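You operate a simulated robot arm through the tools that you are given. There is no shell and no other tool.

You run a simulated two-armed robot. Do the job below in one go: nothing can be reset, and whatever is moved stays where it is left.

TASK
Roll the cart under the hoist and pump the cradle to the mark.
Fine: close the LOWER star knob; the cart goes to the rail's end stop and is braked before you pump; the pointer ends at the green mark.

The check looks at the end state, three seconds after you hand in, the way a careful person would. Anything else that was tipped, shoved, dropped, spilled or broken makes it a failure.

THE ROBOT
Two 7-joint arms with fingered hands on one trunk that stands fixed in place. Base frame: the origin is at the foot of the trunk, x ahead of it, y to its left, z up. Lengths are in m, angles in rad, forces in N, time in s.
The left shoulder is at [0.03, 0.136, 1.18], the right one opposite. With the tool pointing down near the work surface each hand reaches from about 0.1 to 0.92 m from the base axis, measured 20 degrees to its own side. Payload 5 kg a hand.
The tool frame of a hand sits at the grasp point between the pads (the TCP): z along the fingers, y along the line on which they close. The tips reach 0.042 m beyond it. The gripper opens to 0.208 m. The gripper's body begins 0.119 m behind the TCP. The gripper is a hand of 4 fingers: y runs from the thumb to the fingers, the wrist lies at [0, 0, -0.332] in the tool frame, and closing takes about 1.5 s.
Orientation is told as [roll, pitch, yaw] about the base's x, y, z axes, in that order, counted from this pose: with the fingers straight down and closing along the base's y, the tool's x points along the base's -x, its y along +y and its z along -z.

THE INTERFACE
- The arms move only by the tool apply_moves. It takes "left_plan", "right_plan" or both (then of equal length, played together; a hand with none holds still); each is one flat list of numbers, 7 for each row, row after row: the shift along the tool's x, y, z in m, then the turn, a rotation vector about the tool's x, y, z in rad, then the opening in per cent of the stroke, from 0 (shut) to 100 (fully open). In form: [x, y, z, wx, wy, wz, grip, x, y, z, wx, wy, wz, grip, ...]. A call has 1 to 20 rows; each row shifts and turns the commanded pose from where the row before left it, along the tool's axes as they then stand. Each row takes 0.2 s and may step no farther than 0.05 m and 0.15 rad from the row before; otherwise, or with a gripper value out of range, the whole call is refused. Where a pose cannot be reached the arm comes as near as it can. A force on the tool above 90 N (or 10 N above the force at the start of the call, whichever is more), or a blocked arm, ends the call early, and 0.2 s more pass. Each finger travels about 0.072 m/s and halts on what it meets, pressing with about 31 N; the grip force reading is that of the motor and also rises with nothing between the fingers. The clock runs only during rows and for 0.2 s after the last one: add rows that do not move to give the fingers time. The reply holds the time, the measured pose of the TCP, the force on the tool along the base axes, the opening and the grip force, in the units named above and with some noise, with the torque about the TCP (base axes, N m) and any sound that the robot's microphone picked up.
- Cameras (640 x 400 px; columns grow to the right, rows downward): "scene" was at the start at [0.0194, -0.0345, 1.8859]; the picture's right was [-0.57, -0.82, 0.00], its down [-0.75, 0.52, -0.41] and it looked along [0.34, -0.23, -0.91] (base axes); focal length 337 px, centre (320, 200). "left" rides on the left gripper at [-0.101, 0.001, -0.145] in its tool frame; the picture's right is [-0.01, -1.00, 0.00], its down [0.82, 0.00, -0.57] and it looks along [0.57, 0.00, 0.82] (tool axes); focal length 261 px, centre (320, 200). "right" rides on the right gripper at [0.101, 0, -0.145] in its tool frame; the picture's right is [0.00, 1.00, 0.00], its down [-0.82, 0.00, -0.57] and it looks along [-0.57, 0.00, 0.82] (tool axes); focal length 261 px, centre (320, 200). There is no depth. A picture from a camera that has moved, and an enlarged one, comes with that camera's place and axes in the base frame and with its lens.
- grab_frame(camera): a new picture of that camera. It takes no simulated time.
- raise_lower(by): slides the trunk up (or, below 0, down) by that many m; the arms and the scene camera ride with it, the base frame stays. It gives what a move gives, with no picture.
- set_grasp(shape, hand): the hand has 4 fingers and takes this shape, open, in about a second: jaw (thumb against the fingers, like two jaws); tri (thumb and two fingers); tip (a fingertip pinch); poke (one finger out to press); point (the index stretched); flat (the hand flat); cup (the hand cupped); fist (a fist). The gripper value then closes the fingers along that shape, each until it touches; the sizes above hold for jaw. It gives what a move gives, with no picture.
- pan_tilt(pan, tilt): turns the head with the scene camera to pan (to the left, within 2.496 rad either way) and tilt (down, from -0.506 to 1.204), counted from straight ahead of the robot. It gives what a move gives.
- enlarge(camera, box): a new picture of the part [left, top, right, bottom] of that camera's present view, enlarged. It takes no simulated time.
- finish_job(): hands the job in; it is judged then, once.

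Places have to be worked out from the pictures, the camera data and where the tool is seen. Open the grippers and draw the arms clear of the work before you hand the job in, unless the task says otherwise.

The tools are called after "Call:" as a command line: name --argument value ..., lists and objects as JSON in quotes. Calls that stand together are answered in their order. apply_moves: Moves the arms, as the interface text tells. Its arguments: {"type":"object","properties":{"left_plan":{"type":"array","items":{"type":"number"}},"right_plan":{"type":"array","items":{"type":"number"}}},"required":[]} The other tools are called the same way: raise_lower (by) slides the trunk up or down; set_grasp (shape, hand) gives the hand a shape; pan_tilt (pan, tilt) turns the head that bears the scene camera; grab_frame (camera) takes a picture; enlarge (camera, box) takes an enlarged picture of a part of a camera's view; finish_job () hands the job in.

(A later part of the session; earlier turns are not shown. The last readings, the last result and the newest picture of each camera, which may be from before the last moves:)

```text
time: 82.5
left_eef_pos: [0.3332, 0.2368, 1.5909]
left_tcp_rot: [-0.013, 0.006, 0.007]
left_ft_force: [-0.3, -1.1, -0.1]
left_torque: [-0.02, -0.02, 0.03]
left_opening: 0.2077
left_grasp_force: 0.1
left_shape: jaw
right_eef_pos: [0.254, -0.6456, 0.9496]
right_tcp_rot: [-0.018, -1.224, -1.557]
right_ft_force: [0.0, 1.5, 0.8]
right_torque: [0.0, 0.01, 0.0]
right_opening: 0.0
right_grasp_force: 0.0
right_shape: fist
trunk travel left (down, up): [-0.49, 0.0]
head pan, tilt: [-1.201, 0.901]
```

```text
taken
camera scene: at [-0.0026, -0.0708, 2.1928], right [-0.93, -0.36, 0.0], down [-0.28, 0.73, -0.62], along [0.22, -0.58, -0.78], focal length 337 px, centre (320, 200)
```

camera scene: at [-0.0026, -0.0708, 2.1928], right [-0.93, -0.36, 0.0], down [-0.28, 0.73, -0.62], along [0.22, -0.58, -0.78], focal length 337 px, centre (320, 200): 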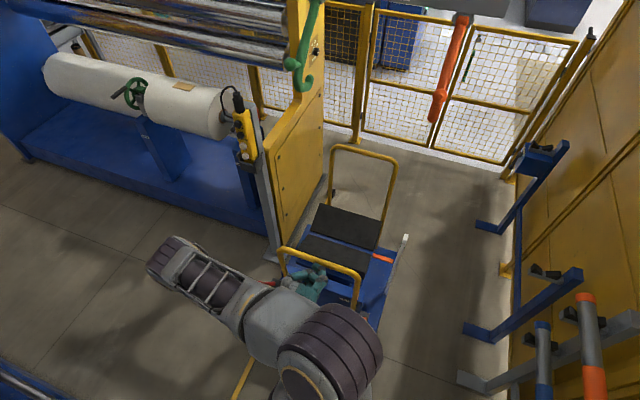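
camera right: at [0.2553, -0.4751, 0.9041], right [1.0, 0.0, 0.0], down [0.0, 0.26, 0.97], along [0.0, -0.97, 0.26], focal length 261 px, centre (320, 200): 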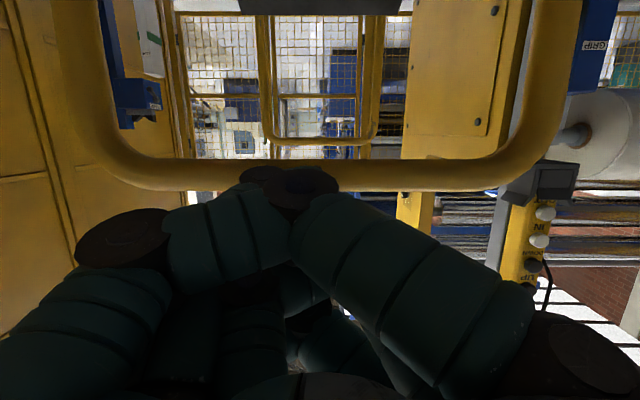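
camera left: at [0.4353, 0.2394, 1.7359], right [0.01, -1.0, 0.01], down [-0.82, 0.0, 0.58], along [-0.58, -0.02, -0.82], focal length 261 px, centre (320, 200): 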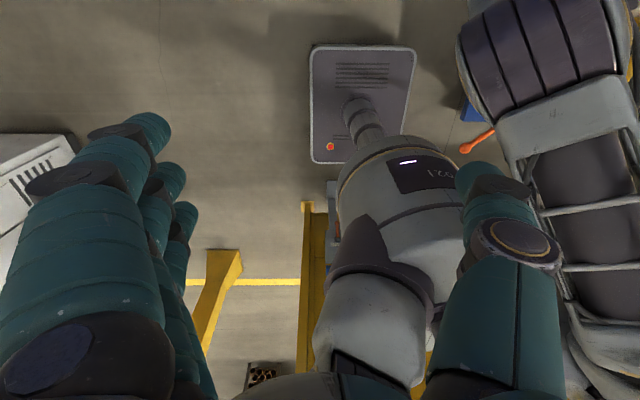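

The brake is released and the cart rolls (the far hoop moves with it). I'll keep pushing slowly.

Call:
apply_moves --right_plan '[-0.0051, 0, 0.0141, 0, 0, 0, 0, -0.0051, 0, 0.0141, 0, 0, 0, 0, -0.0051, 0, 0.0141, 0, 0, 0, 0, -0.0051, 0, 0.0141, 0, 0, 0, 0, -0.0051, 0, 0.0141, 0, 0, 0, 0, -0.0051, 0, 0.0141, 0, 0, 0, 0, -0.0051, 0, 0.0141, 0, 0, 0, 0, -0.0051, 0, 0.0141, 0, 0, 0, 0, -0.0051, 0, 0.0141, 0, 0, 0, 0, -0.0051, 0, 0.0141, 0, 0, 0, 0, -0.0051, 0, 0.0141, 0, 0, 0, 0, -0.0051, 0, 0.0141, 0, 0, 0, 0]'

Call:
grab_frame --camera "right"

Call:
grab_frame --camera "scene"

```text
time: 85.1
left_eef_pos: [0.3331, 0.2347, 1.5911]
left_tcp_rot: [-0.013, 0.004, 0.007]
left_ft_force: [0.5, -1.1, 0.5]
left_torque: [0.09, 0.02, -0.02]
left_opening: 0.2077
left_grasp_force: 0.1
left_shape: jaw
right_eef_pos: [0.2556, -0.8267, 0.9469]
right_tcp_rot: [-0.02, -1.224, -1.556]
right_ft_force: [0.0, -0.1, 0.3]
right_torque: [-0.04, 0.0, -0.02]
right_opening: 0.0003
right_grasp_force: 0.0
right_shape: fist
trunk travel left (down, up): [-0.49, 0.0]
head pan, tilt: [-1.201, 0.901]
```

```text
taken
camera right: at [0.2552, -0.6563, 0.9013], right [1.0, 0.0, 0.0], down [0.0, 0.26, 0.97], along [0.0, -0.97, 0.26], focal length 261 px, centre (320, 200)
```

right: 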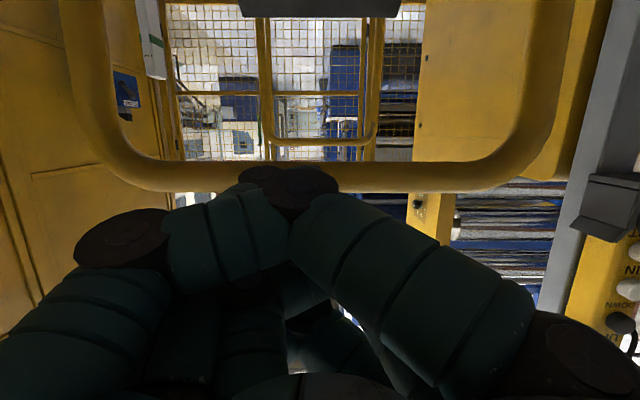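

```text
taken
camera scene: at [-0.0023, -0.0727, 2.1927], right [-0.93, -0.36, 0.0], down [-0.28, 0.73, -0.62], along [0.22, -0.58, -0.78], focal length 337 px, centre (320, 200)
```

scene: 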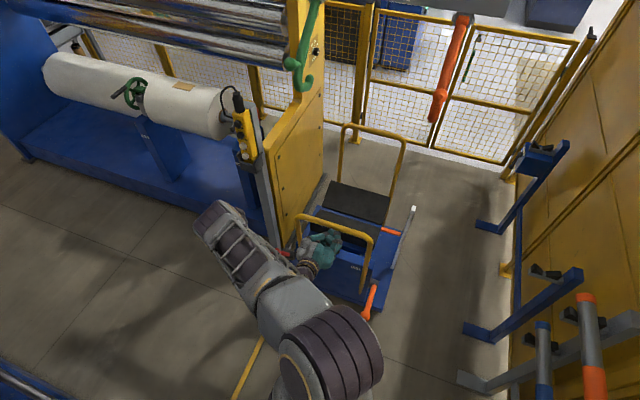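

The cart has rolled about 0.2 m. I'll continue in smaller batches, watching for the end stop and the arm's clearance to the pendant.

Call:
apply_moves --right_plan '[-0.0051, 0, 0.0141, 0, 0, 0, 0, -0.0051, 0, 0.0141, 0, 0, 0, 0, -0.0051, 0, 0.0141, 0, 0, 0, 0, -0.0051, 0, 0.0141, 0, 0, 0, 0, -0.0051, 0, 0.0141, 0, 0, 0, 0, -0.0051, 0, 0.0141, 0, 0, 0, 0]'

Call:
grab_frame --camera "right"

Call:
grab_frame --camera "scene"

```text
time: 86.5
left_eef_pos: [0.3332, 0.2354, 1.5904]
left_tcp_rot: [-0.013, 0.004, 0.007]
left_ft_force: [0.0, 0.0, -1.1]
left_torque: [0.05, -0.04, 0.01]
left_opening: 0.2078
left_grasp_force: 0.1
left_shape: jaw
right_eef_pos: [0.2531, -0.9149, 0.9472]
right_tcp_rot: [-0.02, -1.222, -1.557]
right_ft_force: [-0.1, -0.2, -0.6]
right_torque: [0.0, 0.01, -0.05]
right_opening: 0.0
right_grasp_force: 0.0
right_shape: fist
trunk travel left (down, up): [-0.49, 0.0]
head pan, tilt: [-1.201, 0.901]
```

```text
taken
camera right: at [0.254, -0.744, 0.9019], right [1.0, 0.0, 0.0], down [0.0, 0.26, 0.97], along [0.0, -0.97, 0.26], focal length 261 px, centre (320, 200)
```

right: 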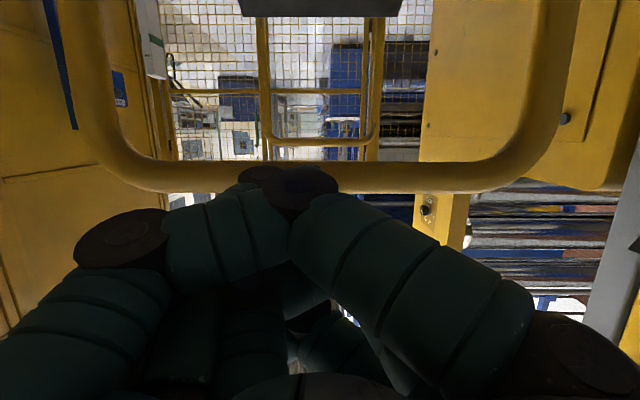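

```text
taken
camera scene: at [-0.0026, -0.0712, 2.1928], right [-0.93, -0.36, 0.0], down [-0.28, 0.73, -0.62], along [0.22, -0.58, -0.78], focal length 337 px, centre (320, 200)
```

scene: 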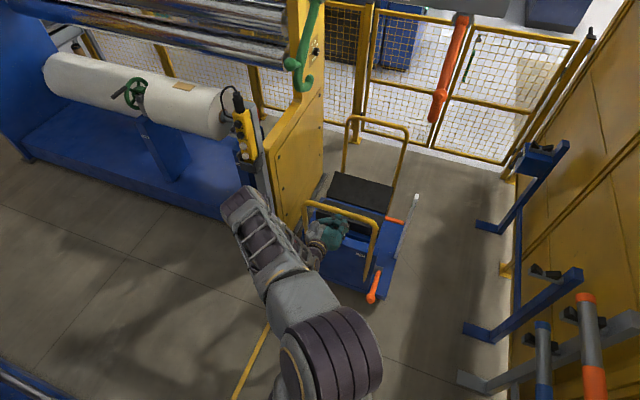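

The elbow still looks ~0.3 m from the pendant. I'll continue pushing toward the stop.

Call:
apply_moves --right_plan '[-0.0051, 0, 0.0141, 0, 0, 0, 0, -0.0051, 0, 0.0141, 0, 0, 0, 0, -0.0051, 0, 0.0141, 0, 0, 0, 0, -0.0051, 0, 0.0141, 0, 0, 0, 0, -0.0051, 0, 0.0141, 0, 0, 0, 0]'

Call:
grab_frame --camera "right"

Call:
grab_frame --camera "scene"

```text
time: 87.7
left_eef_pos: [0.3331, 0.2352, 1.592]
left_tcp_rot: [-0.014, 0.006, 0.005]
left_ft_force: [-0.3, -1.1, -0.2]
left_torque: [0.02, 0.0, 0.04]
left_opening: 0.2077
left_grasp_force: 0.0
left_shape: jaw
right_eef_pos: [0.254, -0.9907, 0.9489]
right_tcp_rot: [-0.018, -1.223, -1.555]
right_ft_force: [0.8, 0.1, 0.3]
right_torque: [-0.06, 0.04, -0.09]
right_opening: 0.0
right_grasp_force: 0.1
right_shape: fist
trunk travel left (down, up): [-0.49, 0.0]
head pan, tilt: [-1.201, 0.901]
```

```text
taken
camera right: at [0.2541, -0.8199, 0.9027], right [1.0, 0.0, 0.0], down [0.0, 0.26, 0.97], along [0.0, -0.97, 0.26], focal length 261 px, centre (320, 200)
```

right: 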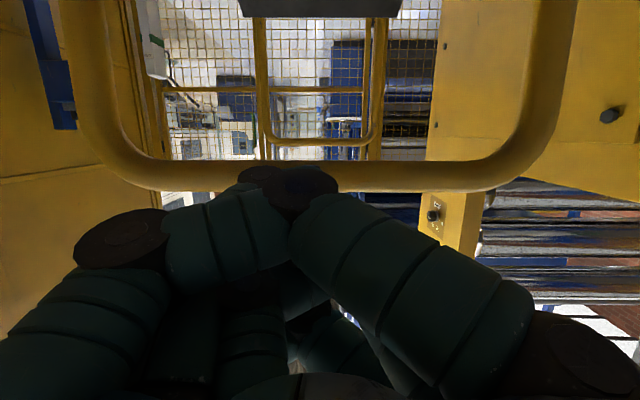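

```text
taken
camera scene: at [-0.0024, -0.0717, 2.1928], right [-0.93, -0.36, 0.0], down [-0.28, 0.73, -0.62], along [0.22, -0.58, -0.78], focal length 337 px, centre (320, 200)
```

scene: 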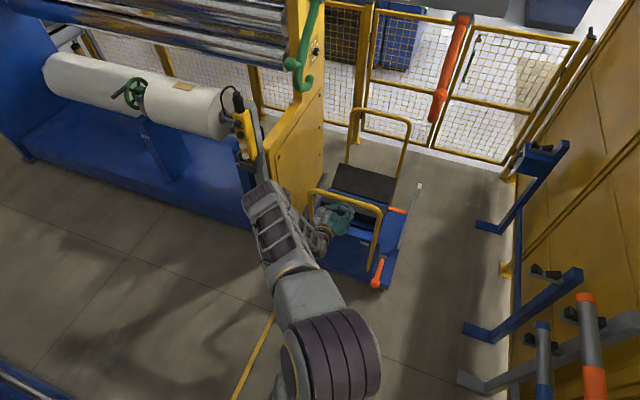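

There is good clearance (the post stands near x≈0.74, y≈-1.1). The cart has moved ≈0.385 m, so I'll keep pushing until the stop is felt.

Call:
apply_moves --right_plan '[-0.0034, 0, 0.0094, 0, 0, 0, 0, -0.0034, 0, 0.0094, 0, 0, 0, 0, -0.0034, 0, 0.0094, 0, 0, 0, 0, -0.0034, 0, 0.0094, 0, 0, 0, 0, -0.0034, 0, 0.0094, 0, 0, 0, 0, -0.0034, 0, 0.0094, 0, 0, 0, 0]'

Call:
grab_frame --camera "right"

Call:
grab_frame --camera "scene"

```text
time: 88.9
left_eef_pos: [0.3336, 0.2412, 1.5897]
left_tcp_rot: [-0.018, 0.003, 0.005]
left_ft_force: [0.7, -1.1, 0.6]
left_torque: [0.15, 0.12, -0.02]
left_opening: 0.2077
left_grasp_force: 0.1
left_shape: jaw
right_eef_pos: [0.243, -1.0238, 0.9431]
right_tcp_rot: [-0.039, -1.211, -1.55]
right_ft_force: [-12.2, 59.2, 36.8]
right_torque: [-0.62, 0.13, -0.49]
right_opening: 0.0
right_grasp_force: 0.1
right_shape: fist
trunk travel left (down, up): [-0.49, 0.0]
head pan, tilt: [-1.201, 0.901]
stopped in row 5 (right hand): the force on the tool passed its limit at 107 N (the readings are from after the stop); the commanded pose is now the measured one
```

```text
taken
camera right: at [0.2462, -0.8525, 0.9], right [1.0, -0.02, -0.01], down [0.01, 0.25, 0.97], along [-0.01, -0.97, 0.25], focal length 261 px, centre (320, 200)
```

right: 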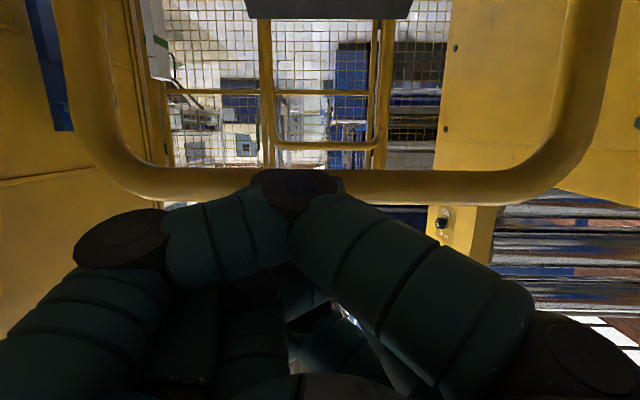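

```text
taken
camera scene: at [-0.003, -0.0612, 2.1936], right [-0.93, -0.36, 0.0], down [-0.28, 0.73, -0.62], along [0.23, -0.58, -0.78], focal length 337 px, centre (320, 200)
```

scene: 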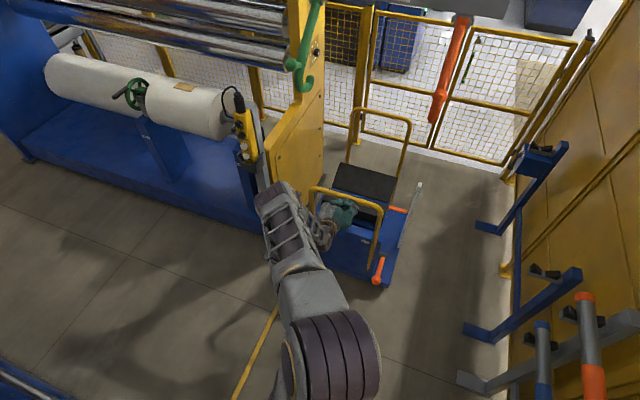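

The push stopped hard at y≈-1.02 (≈0.42 m travel), which should be the rail's end stop. I'll back off and check that the cart rests against it.

Call:
apply_moves --right_plan '[0.0017, 0, -0.0047, 0, 0, 0, 0, 0.0034, 0, -0.0094, 0, 0, 0, 0, 0.0103, 0, -0.0282, 0, 0, 0, 0, 0.0103, 0, -0.0282, 0, 0, 0, 0, 0.0103, 0, -0.0282, 0, 0, 0, 0]'

Call:
grab_frame --camera "scene"

Call:
enlarge --camera "scene" --box '[270, 100, 430, 300]'

Call:
grab_frame --camera "right"

```text
time: 90.1
left_eef_pos: [0.334, 0.234, 1.5909]
left_tcp_rot: [-0.015, 0.005, 0.008]
left_ft_force: [0.3, 0.3, 0.4]
left_torque: [0.06, 0.06, 0.0]
left_opening: 0.2079
left_grasp_force: 0.0
left_shape: jaw
right_eef_pos: [0.2452, -0.9251, 0.9436]
right_tcp_rot: [-0.035, -1.21, -1.548]
right_ft_force: [0.5, -0.7, 0.4]
right_torque: [0.05, 0.01, -0.06]
right_opening: 0.0
right_grasp_force: 0.0
right_shape: fist
trunk travel left (down, up): [-0.49, 0.0]
head pan, tilt: [-1.201, 0.901]
```

```text
taken
camera scene: at [-0.0014, -0.0714, 2.1928], right [-0.93, -0.36, 0.0], down [-0.28, 0.73, -0.62], along [0.22, -0.58, -0.78], focal length 337 px, centre (320, 200)
```

scene: 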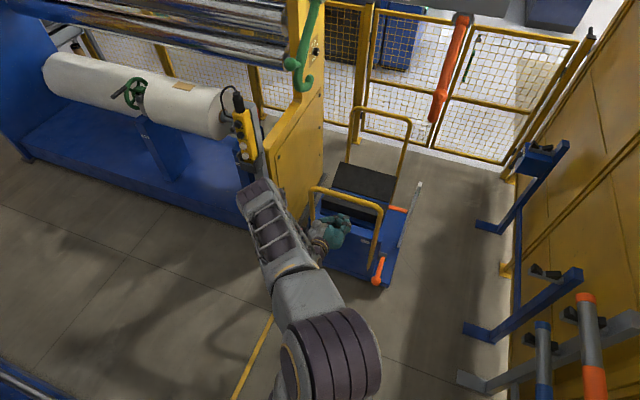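

```text
2.00 times, centred on (350, 200) of scene
camera zoom: at [-0.0014, -0.0714, 2.1928], right [-0.93, -0.36, 0.0], down [-0.28, 0.73, -0.62], along [0.22, -0.58, -0.78], focal length 674 px, centre (260, 200)
```

zoom: 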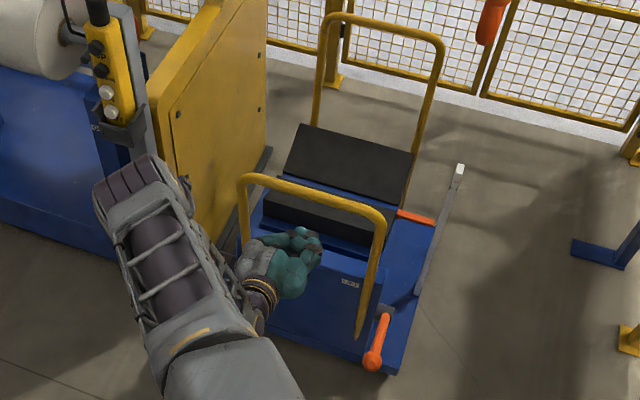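

```text
taken
camera right: at [0.2482, -0.7535, 0.8988], right [1.0, -0.01, -0.01], down [0.01, 0.24, 0.97], along [-0.01, -0.97, 0.24], focal length 261 px, centre (320, 200)
```

right: 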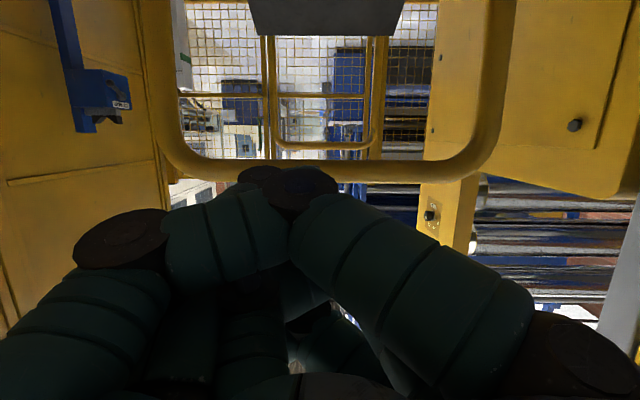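

The cart stays at the stop with no bounce visible. Now the brake: I'll back off, tilt the hand to 40°, open to jaw shape, and lower the trunk to reach the red lever.

Call:
apply_moves --right_plan '[0.0105, 0, -0.0281, 0, 0, 0, 0, 0.0105, 0, -0.0281, 0, 0, 0, 0, 0.0105, 0, -0.0281, 0, 0, 0, 0, 0.0105, 0, -0.0281, 0, 0, 0, 0, 0, 0.03, -0.015, 0, 0.132, 0, 0, 0, 0.03, -0.015, 0, 0.132, 0, 0, 0, 0.04, -0.015, 0, 0.132, 0, 0, 0, 0.04, -0.015, 0, 0.132, 0, 0, 0, 0.04, 0, 0, 0, 0, 0, 0, 0.04, 0, 0, 0, 0, 0, 0, 0.035, 0, 0, 0, 0, 0]'

Call:
set_grasp --shape "jaw" --hand "right"

Call:
grab_frame --camera "right"

Call:
grab_frame --camera "scene"

```text
time: 92.5
left_eef_pos: [0.3349, 0.2357, 1.5898]
left_tcp_rot: [-0.015, 0.006, 0.005]
left_ft_force: [1.8, 0.6, -0.6]
left_torque: [-0.08, 0.06, 0.02]
left_opening: 0.2082
left_grasp_force: 0.1
left_shape: jaw
right_eef_pos: [0.5012, -0.7534, 0.9727]
right_tcp_rot: [-0.018, -0.68, -1.573]
right_ft_force: [0.2, -0.1, -0.4]
right_torque: [0.06, -0.05, 0.04]
right_opening: 0.0
right_grasp_force: 0.1
right_shape: fist
trunk travel left (down, up): [-0.49, 0.0]
head pan, tilt: [-1.201, 0.901]
```

```text
time: 93.4
left_eef_pos: [0.3332, 0.2354, 1.5909]
left_tcp_rot: [-0.014, 0.006, 0.007]
left_ft_force: [-0.3, -0.6, -0.3]
left_torque: [0.03, 0.0, 0.0]
left_opening: 0.2077
left_grasp_force: 0.0
left_shape: jaw
right_eef_pos: [0.5026, -0.7536, 0.9732]
right_tcp_rot: [-0.014, -0.681, -1.572]
right_ft_force: [0.3, -0.3, 0.1]
right_torque: [0.04, -0.03, -0.01]
right_opening: 0.2077
right_grasp_force: 0.0
right_shape: jaw
trunk travel left (down, up): [-0.49, 0.0]
head pan, tilt: [-1.201, 0.901]
```

```text
taken
camera right: at [0.5054, -0.5839, 1.0219], right [1.0, -0.01, -0.01], down [0.0, -0.28, 0.96], along [-0.02, -0.96, -0.28], focal length 261 px, centre (320, 200)
```

right: 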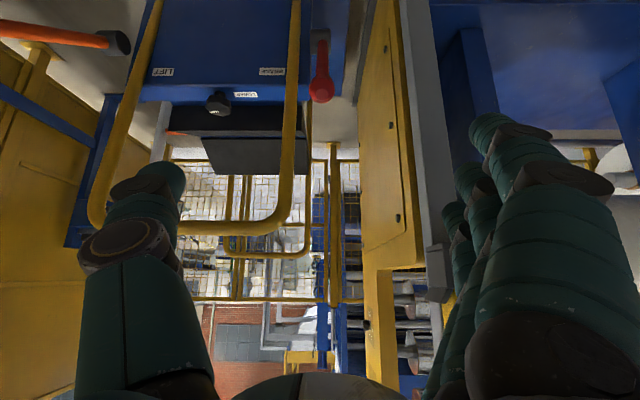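

```text
taken
camera scene: at [-0.0027, -0.0707, 2.1928], right [-0.93, -0.36, 0.0], down [-0.28, 0.73, -0.62], along [0.22, -0.58, -0.78], focal length 337 px, centre (320, 200)
```

scene: 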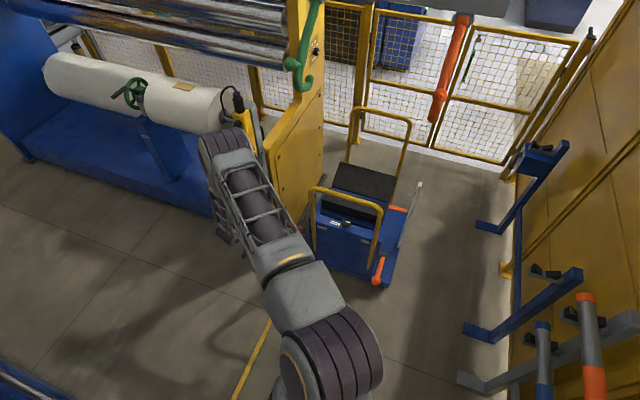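

The red ball is where expected, ≈(0.50,-0.925,0.74). I'll lower the trunk 0.2 m, narrow the jaws and move in around the ball.

Call:
raise_lower --by -0.2

Call:
apply_moves --right_plan '[0, 0, 0, 0, 0, 0, 55, 0, 0, 0, 0, 0, 0, 55, -0.0226, 0, 0.0271, 0, 0, 0, 55, -0.0226, 0, 0.0271, 0, 0, 0, 55, -0.0226, 0, 0.0271, 0, 0, 0, 55]'

Call:
grab_frame --camera "right"

Call:
grab_frame --camera "scene"

```text
time: 95.5
left_eef_pos: [0.3324, 0.2352, 1.3914]
left_tcp_rot: [-0.013, 0.006, 0.006]
left_ft_force: [0.1, 0.5, -0.5]
left_torque: [0.0, -0.02, -0.02]
left_opening: 0.2079
left_grasp_force: 0.0
left_shape: jaw
right_eef_pos: [0.503, -0.754, 0.7727]
right_tcp_rot: [-0.017, -0.681, -1.574]
right_ft_force: [-0.7, 0.6, 0.6]
right_torque: [0.01, -0.01, 0.03]
right_opening: 0.2079
right_grasp_force: 0.0
right_shape: jaw
trunk travel left (down, up): [-0.29, 0.2]
head pan, tilt: [-1.201, 0.901]
```

```text
time: 96.7
left_eef_pos: [0.3334, 0.2347, 1.3915]
left_tcp_rot: [-0.014, 0.007, 0.005]
left_ft_force: [-0.5, -0.1, -0.2]
left_torque: [0.09, 0.0, -0.01]
left_opening: 0.2081
left_grasp_force: 0.2
left_shape: jaw
right_eef_pos: [0.5009, -0.8546, 0.7508]
right_tcp_rot: [-0.016, -0.677, -1.57]
right_ft_force: [0.2, 1.3, -0.5]
right_torque: [-0.14, 0.04, -0.03]
right_opening: 0.1154
right_grasp_force: 0.2
right_shape: jaw
trunk travel left (down, up): [-0.29, 0.2]
head pan, tilt: [-1.201, 0.901]
```

```text
taken
camera right: at [0.5049, -0.6852, 0.7997], right [1.0, -0.01, -0.01], down [0.01, -0.28, 0.96], along [-0.02, -0.96, -0.28], focal length 261 px, centre (320, 200)
```

right: 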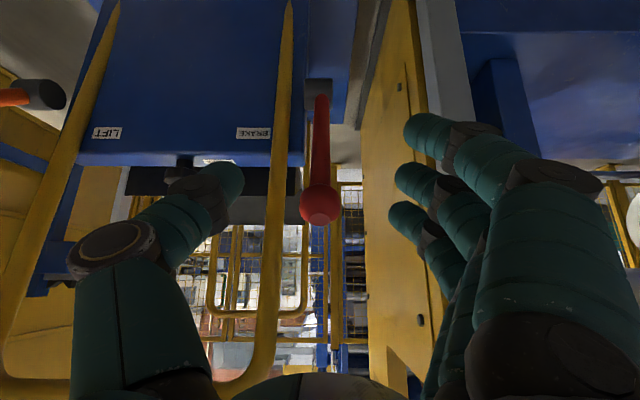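

```text
taken
camera scene: at [-0.0025, -0.0726, 1.9927], right [-0.93, -0.36, 0.0], down [-0.28, 0.73, -0.62], along [0.23, -0.58, -0.78], focal length 337 px, centre (320, 200)
```

scene: 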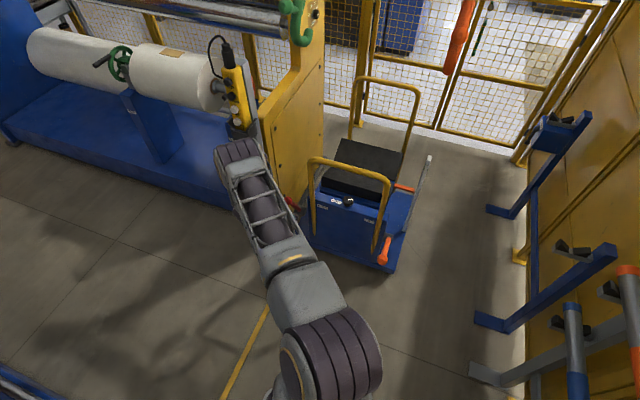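

The ball is centred ahead. I'll finish the approach and grip it.

Call:
apply_moves --right_plan '[-0.023, 0, 0.0289, 0, 0, 0, 55, -0.023, 0, 0.0289, 0, 0, 0, 55, 0, 0, 0, 0, 0, 0, 30, 0, 0, 0, 0, 0, 0, 0, 0, 0, 0, 0, 0, 0, 0, 0, 0, 0, 0, 0, 0, 0, 0, 0, 0, 0, 0, 0, 0, 0, 0, 0, 0, 0, 0, 0]'

Call:
grab_frame --camera "right"

```text
time: 98.5
left_eef_pos: [0.3334, 0.2335, 1.3898]
left_tcp_rot: [-0.013, 0.005, 0.007]
left_ft_force: [0.2, -0.2, -0.3]
left_torque: [0.01, -0.02, 0.0]
left_opening: 0.208
left_grasp_force: 0.0
left_shape: jaw
right_eef_pos: [0.4983, -0.9288, 0.7367]
right_tcp_rot: [-0.019, -0.679, -1.573]
right_ft_force: [-6.5, -4.1, -4.0]
right_torque: [0.07, 0.07, 0.02]
right_opening: 0.013
right_grasp_force: 31.3
right_shape: jaw
trunk travel left (down, up): [-0.29, 0.2]
head pan, tilt: [-1.201, 0.901]
```

```text
taken
camera right: at [0.5013, -0.7594, 0.7852], right [1.0, -0.02, -0.01], down [0.01, -0.28, 0.96], along [-0.02, -0.96, -0.28], focal length 261 px, centre (320, 200)
```

right: 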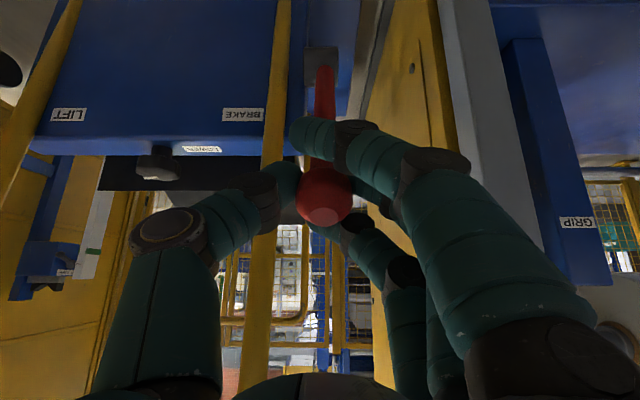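

The grip is firm. I'll press the lever down along a slightly tighter arc so my net push stays toward -y, keeping the cart against its stop.

Call:
apply_moves --right_plan '[0.0137, 0, 0.0028, 0, 0, 0, 0, 0.0137, 0, 0.0028, 0, 0, 0, 0, 0.0188, 0, 0.002, 0, 0, 0, 0, 0.0188, 0, 0.002, 0, 0, 0, 0]'

Call:
grab_frame --camera "right"

Call:
grab_frame --camera "scene"

```text
time: 99.5
left_eef_pos: [0.3331, 0.2348, 1.3903]
left_tcp_rot: [-0.015, 0.006, 0.007]
left_ft_force: [0.1, -1.1, -0.1]
left_torque: [0.0, 0.03, 0.01]
left_opening: 0.208
left_grasp_force: 0.0
left_shape: jaw
right_eef_pos: [0.499, -0.8849, 0.6872]
right_tcp_rot: [-0.016, -0.68, -1.571]
right_ft_force: [-13.7, -0.4, 3.7]
right_torque: [0.02, -0.03, 0.01]
right_opening: 0.0116
right_grasp_force: 30.9
right_shape: jaw
trunk travel left (down, up): [-0.29, 0.2]
head pan, tilt: [-1.201, 0.901]
```

```text
taken
camera right: at [0.5018, -0.7157, 0.737], right [1.0, -0.01, -0.01], down [0.01, -0.28, 0.96], along [-0.02, -0.96, -0.28], focal length 261 px, centre (320, 200)
```

right: 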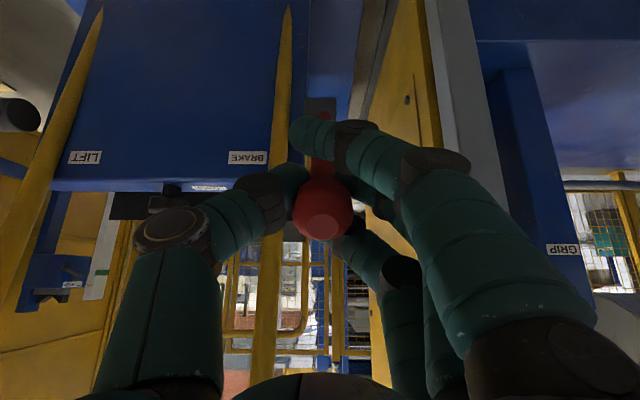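

```text
taken
camera scene: at [-0.003, -0.0706, 1.9928], right [-0.93, -0.36, 0.0], down [-0.28, 0.73, -0.62], along [0.22, -0.58, -0.78], focal length 337 px, centre (320, 200)
```

scene: 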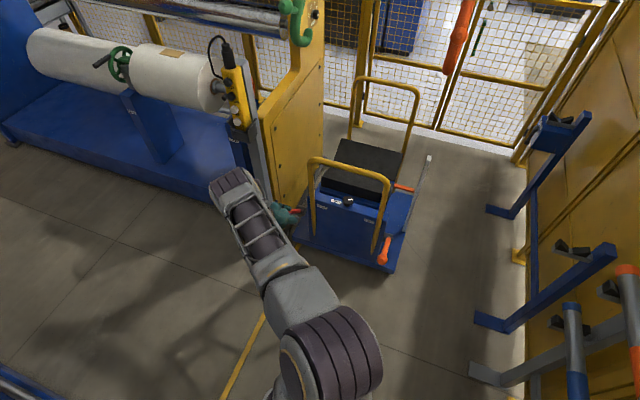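

The lever follows with small forces and the cart hasn't moved. I'll continue downward.

Call:
apply_moves --right_plan '[0.018, 0, 0.0053, 0, 0, 0, 0, 0.018, 0, 0.0053, 0, 0, 0, 0, 0.0169, 0, 0.0083, 0, 0, 0, 0, 0.0169, 0, 0.0083, 0, 0, 0, 0]'

Call:
enlarge --camera "scene" --box '[280, 140, 440, 290]'

Call:
apply_moves --right_plan '[0.0152, 0, 0.0111, 0, 0, 0, 0, 0.0152, 0, 0.0111, 0, 0, 0, 0, 0.0081, 0, 0.0079, 0, 0, 0, 0]'

Call:
grab_frame --camera "right"

Call:
enlarge --camera "scene" --box '[280, 140, 440, 290]'

```text
time: 100.5
left_eef_pos: [0.3326, 0.2376, 1.3907]
left_tcp_rot: [-0.015, 0.004, 0.008]
left_ft_force: [-0.4, -0.6, -0.4]
left_torque: [0.02, 0.02, 0.02]
left_opening: 0.2078
left_grasp_force: 0.0
left_shape: jaw
right_eef_pos: [0.4989, -0.8462, 0.6229]
right_tcp_rot: [-0.016, -0.678, -1.571]
right_ft_force: [-17.3, 21.5, 8.4]
right_torque: [-0.24, 0.09, -0.33]
right_opening: 0.0109
right_grasp_force: 30.7
right_shape: jaw
trunk travel left (down, up): [-0.29, 0.2]
head pan, tilt: [-1.201, 0.901]
```

```text
2.67 times, centred on (360, 215) of scene
camera zoom: at [-0.0037, -0.0684, 1.9929], right [-0.93, -0.36, 0.0], down [-0.28, 0.73, -0.62], along [0.23, -0.58, -0.78], focal length 898 px, centre (213, 160)
```

zoom: 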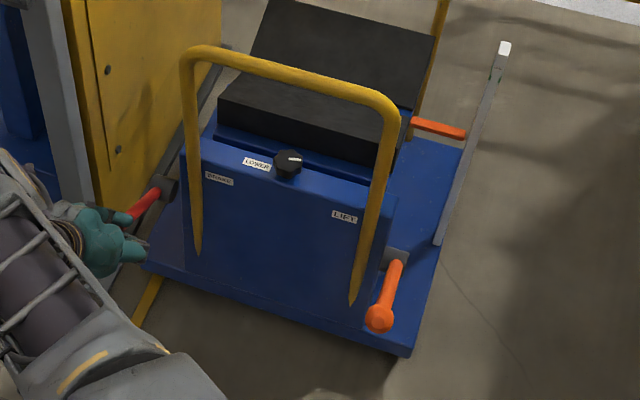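

```text
time: 101.3
left_eef_pos: [0.3314, 0.2365, 1.3897]
left_tcp_rot: [-0.016, 0.005, 0.007]
left_ft_force: [0.2, -0.2, -0.1]
left_torque: [0.01, 0.05, 0.0]
left_opening: 0.2078
left_grasp_force: 0.1
left_shape: jaw
right_eef_pos: [0.4972, -0.835, 0.5757]
right_tcp_rot: [-0.016, -0.679, -1.571]
right_ft_force: [-17.8, 27.8, 4.7]
right_torque: [0.05, 0.14, -0.47]
right_opening: 0.0107
right_grasp_force: 31.4
right_shape: jaw
trunk travel left (down, up): [-0.29, 0.2]
head pan, tilt: [-1.201, 0.901]
```

```text
taken
camera right: at [0.5013, -0.666, 0.6245], right [1.0, -0.01, -0.01], down [0.01, -0.28, 0.96], along [-0.02, -0.96, -0.28], focal length 261 px, centre (320, 200)
```

right: 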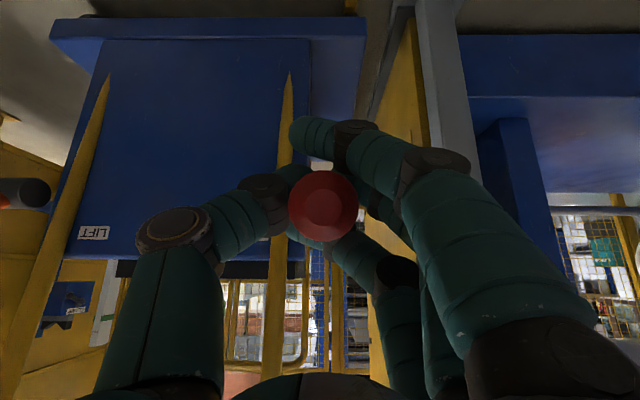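

```text
2.67 times, centred on (360, 215) of scene
camera zoom: at [-0.0034, -0.0691, 1.9928], right [-0.93, -0.36, 0.0], down [-0.28, 0.73, -0.62], along [0.23, -0.58, -0.78], focal length 898 px, centre (213, 160)
```

zoom: 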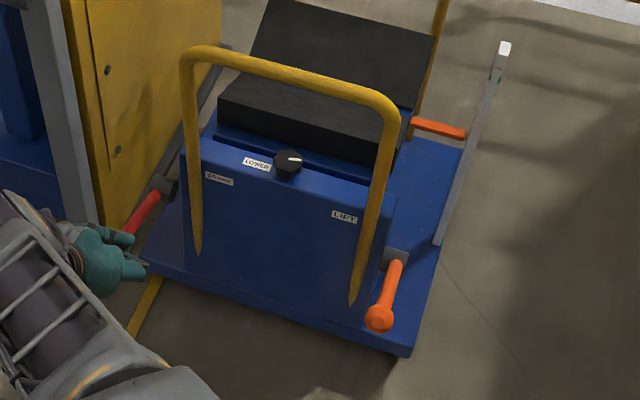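

The lever is back at its original low height (z≈0.576). I'll press slightly further down to be sure it reaches its stop.

Call:
apply_moves --right_plan '[0.0063, 0, 0.0078, 0, 0, 0, 0, 0.0063, 0, 0.0078, 0, 0, 0, 0, 0.0, 0, 0.0, 0, 0, 0, 0]'

Call:
enlarge --camera "scene" --box '[280, 140, 440, 290]'

Call:
grab_frame --camera "right"

```text
time: 102.1
left_eef_pos: [0.332, 0.239, 1.3902]
left_tcp_rot: [-0.017, 0.003, 0.008]
left_ft_force: [-0.4, 0.3, 0.3]
left_torque: [-0.02, 0.0, 0.01]
left_opening: 0.2079
left_grasp_force: 0.0
left_shape: jaw
right_eef_pos: [0.499, -0.8421, 0.5627]
right_tcp_rot: [-0.012, -0.692, -1.574]
right_ft_force: [-16.8, -1.5, 41.3]
right_torque: [-1.02, 0.16, -0.3]
right_opening: 0.0101
right_grasp_force: 30.5
right_shape: jaw
trunk travel left (down, up): [-0.29, 0.2]
head pan, tilt: [-1.201, 0.901]
```

```text
2.67 times, centred on (360, 215) of scene
camera zoom: at [-0.0055, -0.0669, 1.9933], right [-0.93, -0.36, 0.0], down [-0.28, 0.73, -0.62], along [0.23, -0.58, -0.78], focal length 898 px, centre (213, 160)
```

zoom: 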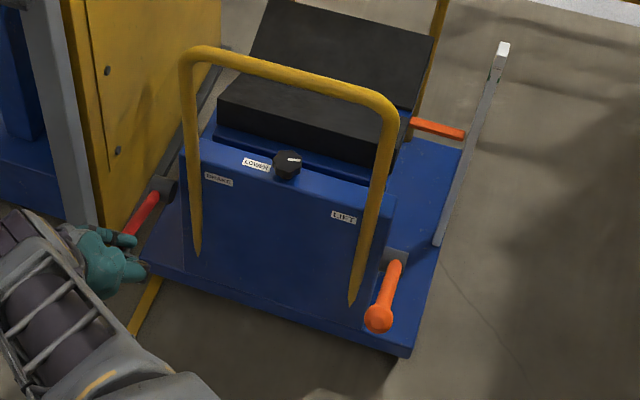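

```text
taken
camera right: at [0.5021, -0.6721, 0.6106], right [1.0, -0.02, -0.01], down [0.0, -0.27, 0.96], along [-0.02, -0.96, -0.27], focal length 261 px, centre (320, 200)
```

right: 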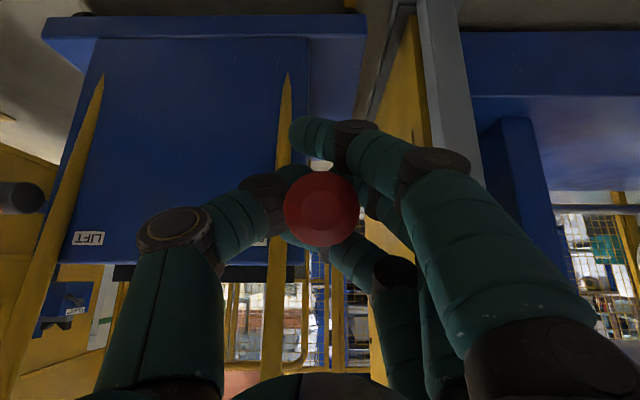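

The lever resists at the bottom (~41 N), so the brake is set and the cart unmoved. I'll release, retreat, and swing the hand over toward the orange LIFT lever on the cart's -x side.

Call:
apply_moves --right_plan '[0, 0, 0, 0, 0, 0, 30, 0, 0, 0, 0, 0, 0, 60, 0, 0, 0, 0, 0, 0, 60, 0, 0, 0, 0, 0, 0, 60, 0, 0, -0.04, 0, 0, 0, 60, 0, 0, -0.04, 0, 0, 0, 60, 0, 0, -0.04, 0, 0, 0, 60, 0, 0, -0.04, 0, 0, 0, 60, 0, 0, -0.04, 0, 0, 0, 60, 0, 0, -0.04, 0, 0, 0, 60]'

Call:
apply_moves --right_plan '[-0.006, -0.04, -0.006, 0, 0, 0, 60, -0.006, -0.04, -0.006, 0, 0, 0, 60, -0.006, -0.04, -0.006, 0, 0, 0, 60, -0.006, -0.04, -0.006, 0, 0, 0, 60, -0.006, -0.04, -0.006, 0, 0, 0, 60]'

Call:
grab_frame --camera "scene"

Call:
grab_frame --camera "right"

```text
time: 104.3
left_eef_pos: [0.3336, 0.2362, 1.3907]
left_tcp_rot: [-0.016, 0.007, 0.007]
left_ft_force: [0.6, 0.5, 0.8]
left_torque: [-0.13, 0.04, 0.0]
left_opening: 0.2077
left_grasp_force: 0.1
left_shape: jaw
right_eef_pos: [0.5021, -0.6851, 0.7418]
right_tcp_rot: [-0.017, -0.682, -1.572]
right_ft_force: [-1.2, -0.3, -0.8]
right_torque: [-0.04, -0.09, 0.1]
right_opening: 0.1247
right_grasp_force: 0.0
right_shape: jaw
trunk travel left (down, up): [-0.29, 0.2]
head pan, tilt: [-1.201, 0.901]
```

```text
time: 105.5
left_eef_pos: [0.3317, 0.2338, 1.3901]
left_tcp_rot: [-0.014, 0.005, 0.008]
left_ft_force: [-0.4, -1.4, 0.0]
left_torque: [0.1, -0.1, -0.02]
left_opening: 0.2082
left_grasp_force: 0.1
left_shape: jaw
right_eef_pos: [0.3023, -0.6898, 0.7873]
right_tcp_rot: [-0.011, -0.679, -1.569]
right_ft_force: [1.2, -0.4, 0.3]
right_torque: [0.01, 0.14, -0.1]
right_opening: 0.1247
right_grasp_force: 0.1
right_shape: jaw
trunk travel left (down, up): [-0.29, 0.2]
head pan, tilt: [-1.201, 0.901]
```

```text
taken
camera scene: at [-0.0035, -0.0723, 1.9928], right [-0.93, -0.36, 0.0], down [-0.28, 0.73, -0.62], along [0.23, -0.58, -0.78], focal length 337 px, centre (320, 200)
```

scene: 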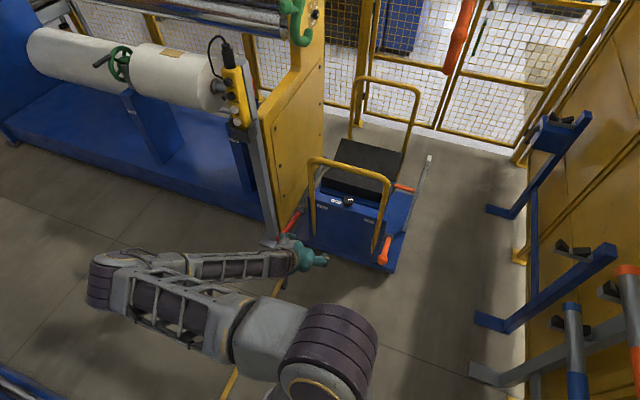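

```text
taken
camera right: at [0.3045, -0.5201, 0.8363], right [1.0, -0.01, -0.01], down [0.0, -0.28, 0.96], along [-0.01, -0.96, -0.28], focal length 261 px, centre (320, 200)
```

right: 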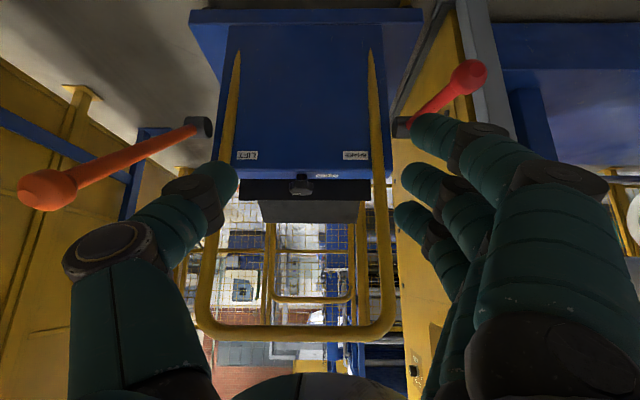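

The red lever is down and the orange ball is at (0.00,-0.787,0.75). I'll continue toward it gradually, watching the elbow.

Call:
apply_moves --right_plan '[-0.006, -0.04, -0.006, 0, 0, 0, 60, -0.006, -0.04, -0.006, 0, 0, 0, 60, -0.006, -0.04, -0.006, 0, 0, 0, 60, -0.006, -0.04, -0.006, 0, 0, 0, 60]'

Call:
grab_frame --camera "scene"

Call:
grab_frame --camera "right"

```text
time: 106.5
left_eef_pos: [0.3324, 0.2342, 1.3907]
left_tcp_rot: [-0.013, 0.005, 0.008]
left_ft_force: [-1.4, -0.8, 0.0]
left_torque: [0.05, -0.12, 0.05]
left_opening: 0.2079
left_grasp_force: 0.1
left_shape: jaw
right_eef_pos: [0.1462, -0.6901, 0.8226]
right_tcp_rot: [-0.014, -0.68, -1.572]
right_ft_force: [1.4, -0.3, -0.2]
right_torque: [0.05, 0.12, -0.15]
right_opening: 0.1247
right_grasp_force: 0.0
right_shape: jaw
trunk travel left (down, up): [-0.29, 0.2]
head pan, tilt: [-1.201, 0.901]
```

```text
taken
camera scene: at [-0.0039, -0.0722, 1.9928], right [-0.93, -0.36, 0.0], down [-0.28, 0.73, -0.62], along [0.23, -0.58, -0.78], focal length 337 px, centre (320, 200)
```

scene: 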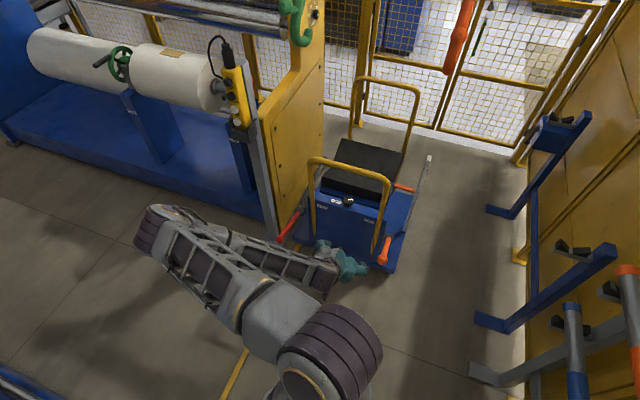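

```text
taken
camera right: at [0.1488, -0.5202, 0.8721], right [1.0, -0.01, -0.01], down [0.0, -0.28, 0.96], along [-0.01, -0.96, -0.28], focal length 261 px, centre (320, 200)
```

right: 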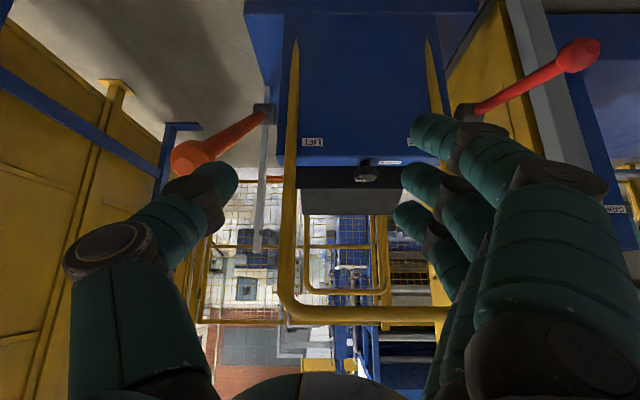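

I'll lift slightly while moving the last 0.145 m in x so the thumb clears the orange ball.

Call:
apply_moves --right_plan '[-0.016, 0, -0.02, 0, 0, 0, 60, -0.016, -0.02, -0.02, 0, 0, 0, 60, -0.002, -0.04, -0.003, 0, 0, 0, 60, -0.002, -0.04, -0.003, 0, 0, 0, 60, -0.002, -0.042, -0.003, 0, 0, 0, 60]'

Call:
grab_frame --camera "scene"

Call:
grab_frame --camera "right"

```text
time: 107.7
left_eef_pos: [0.3317, 0.2343, 1.3909]
left_tcp_rot: [-0.013, 0.003, 0.005]
left_ft_force: [-1.3, -0.6, 0.2]
left_torque: [0.13, -0.15, -0.02]
left_opening: 0.2078
left_grasp_force: 0.0
left_shape: jaw
right_eef_pos: [0.0041, -0.6901, 0.8853]
right_tcp_rot: [-0.011, -0.682, -1.574]
right_ft_force: [0.1, -0.7, -0.2]
right_torque: [0.1, 0.01, 0.01]
right_opening: 0.1247
right_grasp_force: 0.1
right_shape: jaw
trunk travel left (down, up): [-0.29, 0.2]
head pan, tilt: [-1.201, 0.901]
```

```text
taken
camera scene: at [-0.0047, -0.0721, 1.9928], right [-0.93, -0.36, 0.0], down [-0.28, 0.73, -0.62], along [0.23, -0.58, -0.78], focal length 337 px, centre (320, 200)
```

scene: 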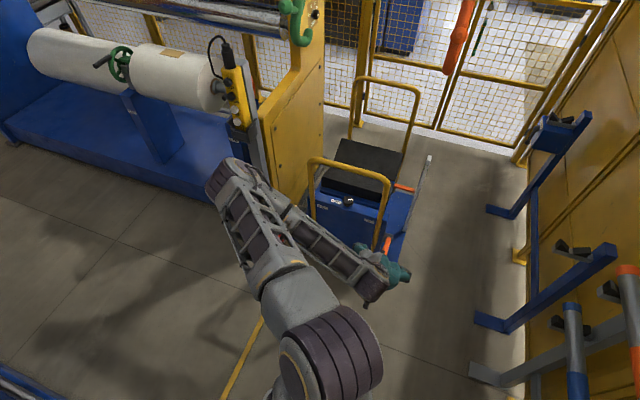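

```text
taken
camera right: at [0.0065, -0.5204, 0.9339], right [1.0, -0.01, -0.01], down [0.0, -0.28, 0.96], along [-0.01, -0.96, -0.28], focal length 261 px, centre (320, 200)
```

right: 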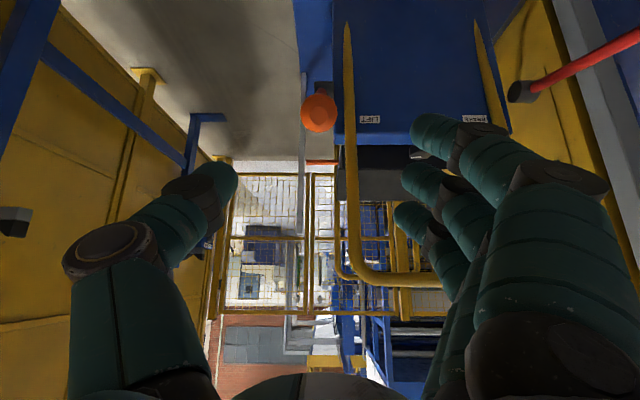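

The orange ball is right below along the tool axis. I'll approach it and grip.

Call:
apply_moves --right_plan '[0.0023, -0.0005, 0.0416, 0, 0, 0, 55, 0.0023, -0.0005, 0.0416, 0, 0, 0, 55, 0.0023, -0.0005, 0.0416, 0, 0, 0, 55, 0.0023, -0.0005, 0.0416, 0, 0, 0, 55, 0, 0, 0, 0, 0, 0, 30, 0, 0, 0, 0, 0, 0, 0, 0, 0, 0, 0, 0, 0, 0, 0, 0, 0, 0, 0, 0, 0, 0, 0, 0, 0, 0, 0, 0, 0, 0, 0, 0, 0, 0, 0]'

Call:
grab_frame --camera "right"

Call:
enlarge --camera "scene" --box '[370, 140, 450, 200]'

```text
time: 109.9
left_eef_pos: [0.3333, 0.2332, 1.3903]
left_tcp_rot: [-0.013, 0.004, 0.006]
left_ft_force: [-0.1, -1.0, 0.9]
left_torque: [0.04, -0.01, -0.02]
left_opening: 0.2076
left_grasp_force: 0.0
left_shape: jaw
right_eef_pos: [-0.0008, -0.7831, 0.7476]
right_tcp_rot: [-0.017, -0.679, -1.571]
right_ft_force: [-11.3, -5.5, -8.0]
right_torque: [0.05, -0.14, 0.16]
right_opening: 0.0098
right_grasp_force: 31.0
right_shape: jaw
trunk travel left (down, up): [-0.29, 0.2]
head pan, tilt: [-1.201, 0.901]
```

```text
taken
camera right: at [0.0027, -0.6137, 0.798], right [1.0, -0.02, -0.01], down [0.01, -0.28, 0.96], along [-0.02, -0.96, -0.28], focal length 261 px, centre (320, 200)
```

right: 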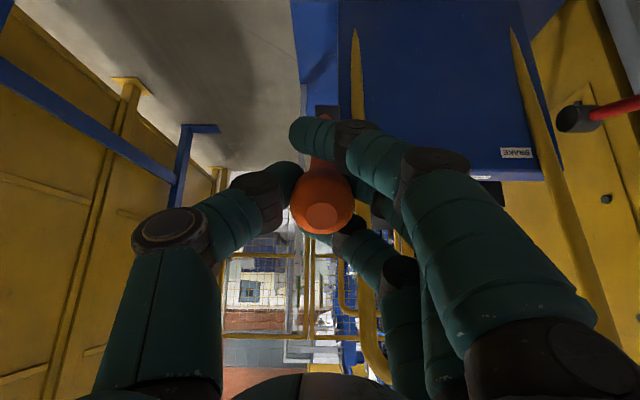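

```text
6.67 times, centred on (410, 170) of scene
camera zoom: at [-0.0038, -0.0721, 1.9927], right [-0.93, -0.36, 0.0], down [-0.28, 0.73, -0.62], along [0.22, -0.58, -0.78], focal length 2246 px, centre (-280, 400)
```

zoom: 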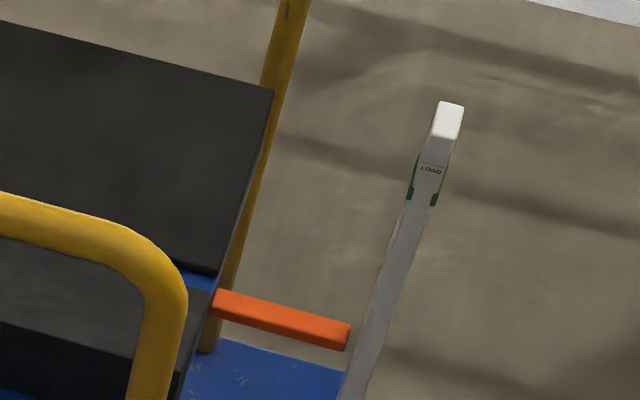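

The lever ball is gripped (lever r≈0.335 about pivot (-1.05,0.545), φ≈37°). The post has a "LOAD" plate with green edges, and the pointer is well below it. I'll do a first partial down-stroke and watch the force.

Call:
apply_moves --right_plan '[0.02, 0, 0.0064, 0, 0, 0, 0, 0.02, 0, 0.0064, 0, 0, 0, 0, 0.0175, 0, 0.0085, 0, 0, 0, 0, 0.0175, 0, 0.0085, 0, 0, 0, 0, 0.0175, 0, 0.0085, 0, 0, 0, 0]'

Call:
grab_frame --camera "right"

Call:
enlarge --camera "scene" --box '[370, 140, 450, 200]'

```text
time: 111.1
left_eef_pos: [0.3333, 0.2363, 1.3899]
left_tcp_rot: [-0.015, 0.005, 0.006]
left_ft_force: [0.8, 0.1, -0.5]
left_torque: [0.0, 0.0, 0.05]
left_opening: 0.208
left_grasp_force: 0.0
left_shape: jaw
right_eef_pos: [-0.0016, -0.7357, 0.6618]
right_tcp_rot: [-0.015, -0.677, -1.571]
right_ft_force: [-12.8, 1.8, 6.9]
right_torque: [-0.72, -0.18, -0.1]
right_opening: 0.0084
right_grasp_force: 30.6
right_shape: jaw
trunk travel left (down, up): [-0.29, 0.2]
head pan, tilt: [-1.201, 0.901]
```

```text
taken
camera right: at [0.0014, -0.5646, 0.7116], right [1.0, -0.01, -0.01], down [0.01, -0.28, 0.96], along [-0.02, -0.96, -0.28], focal length 261 px, centre (320, 200)
```

right: 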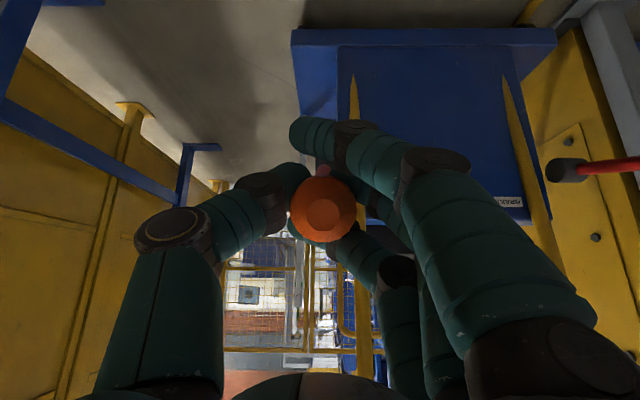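

```text
6.67 times, centred on (410, 170) of scene
camera zoom: at [-0.0034, -0.0697, 1.9927], right [-0.93, -0.36, 0.0], down [-0.28, 0.73, -0.62], along [0.23, -0.58, -0.78], focal length 2246 px, centre (-280, 400)
```

zoom: 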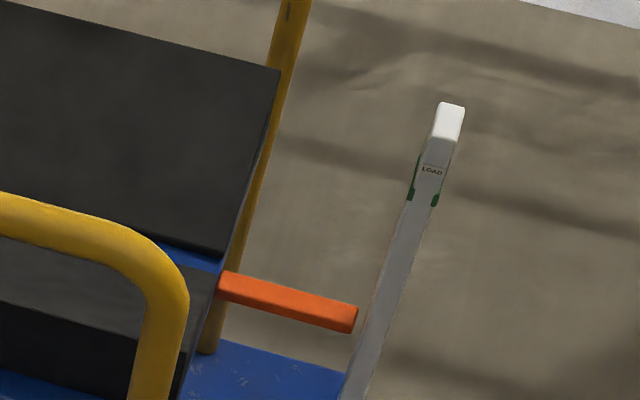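

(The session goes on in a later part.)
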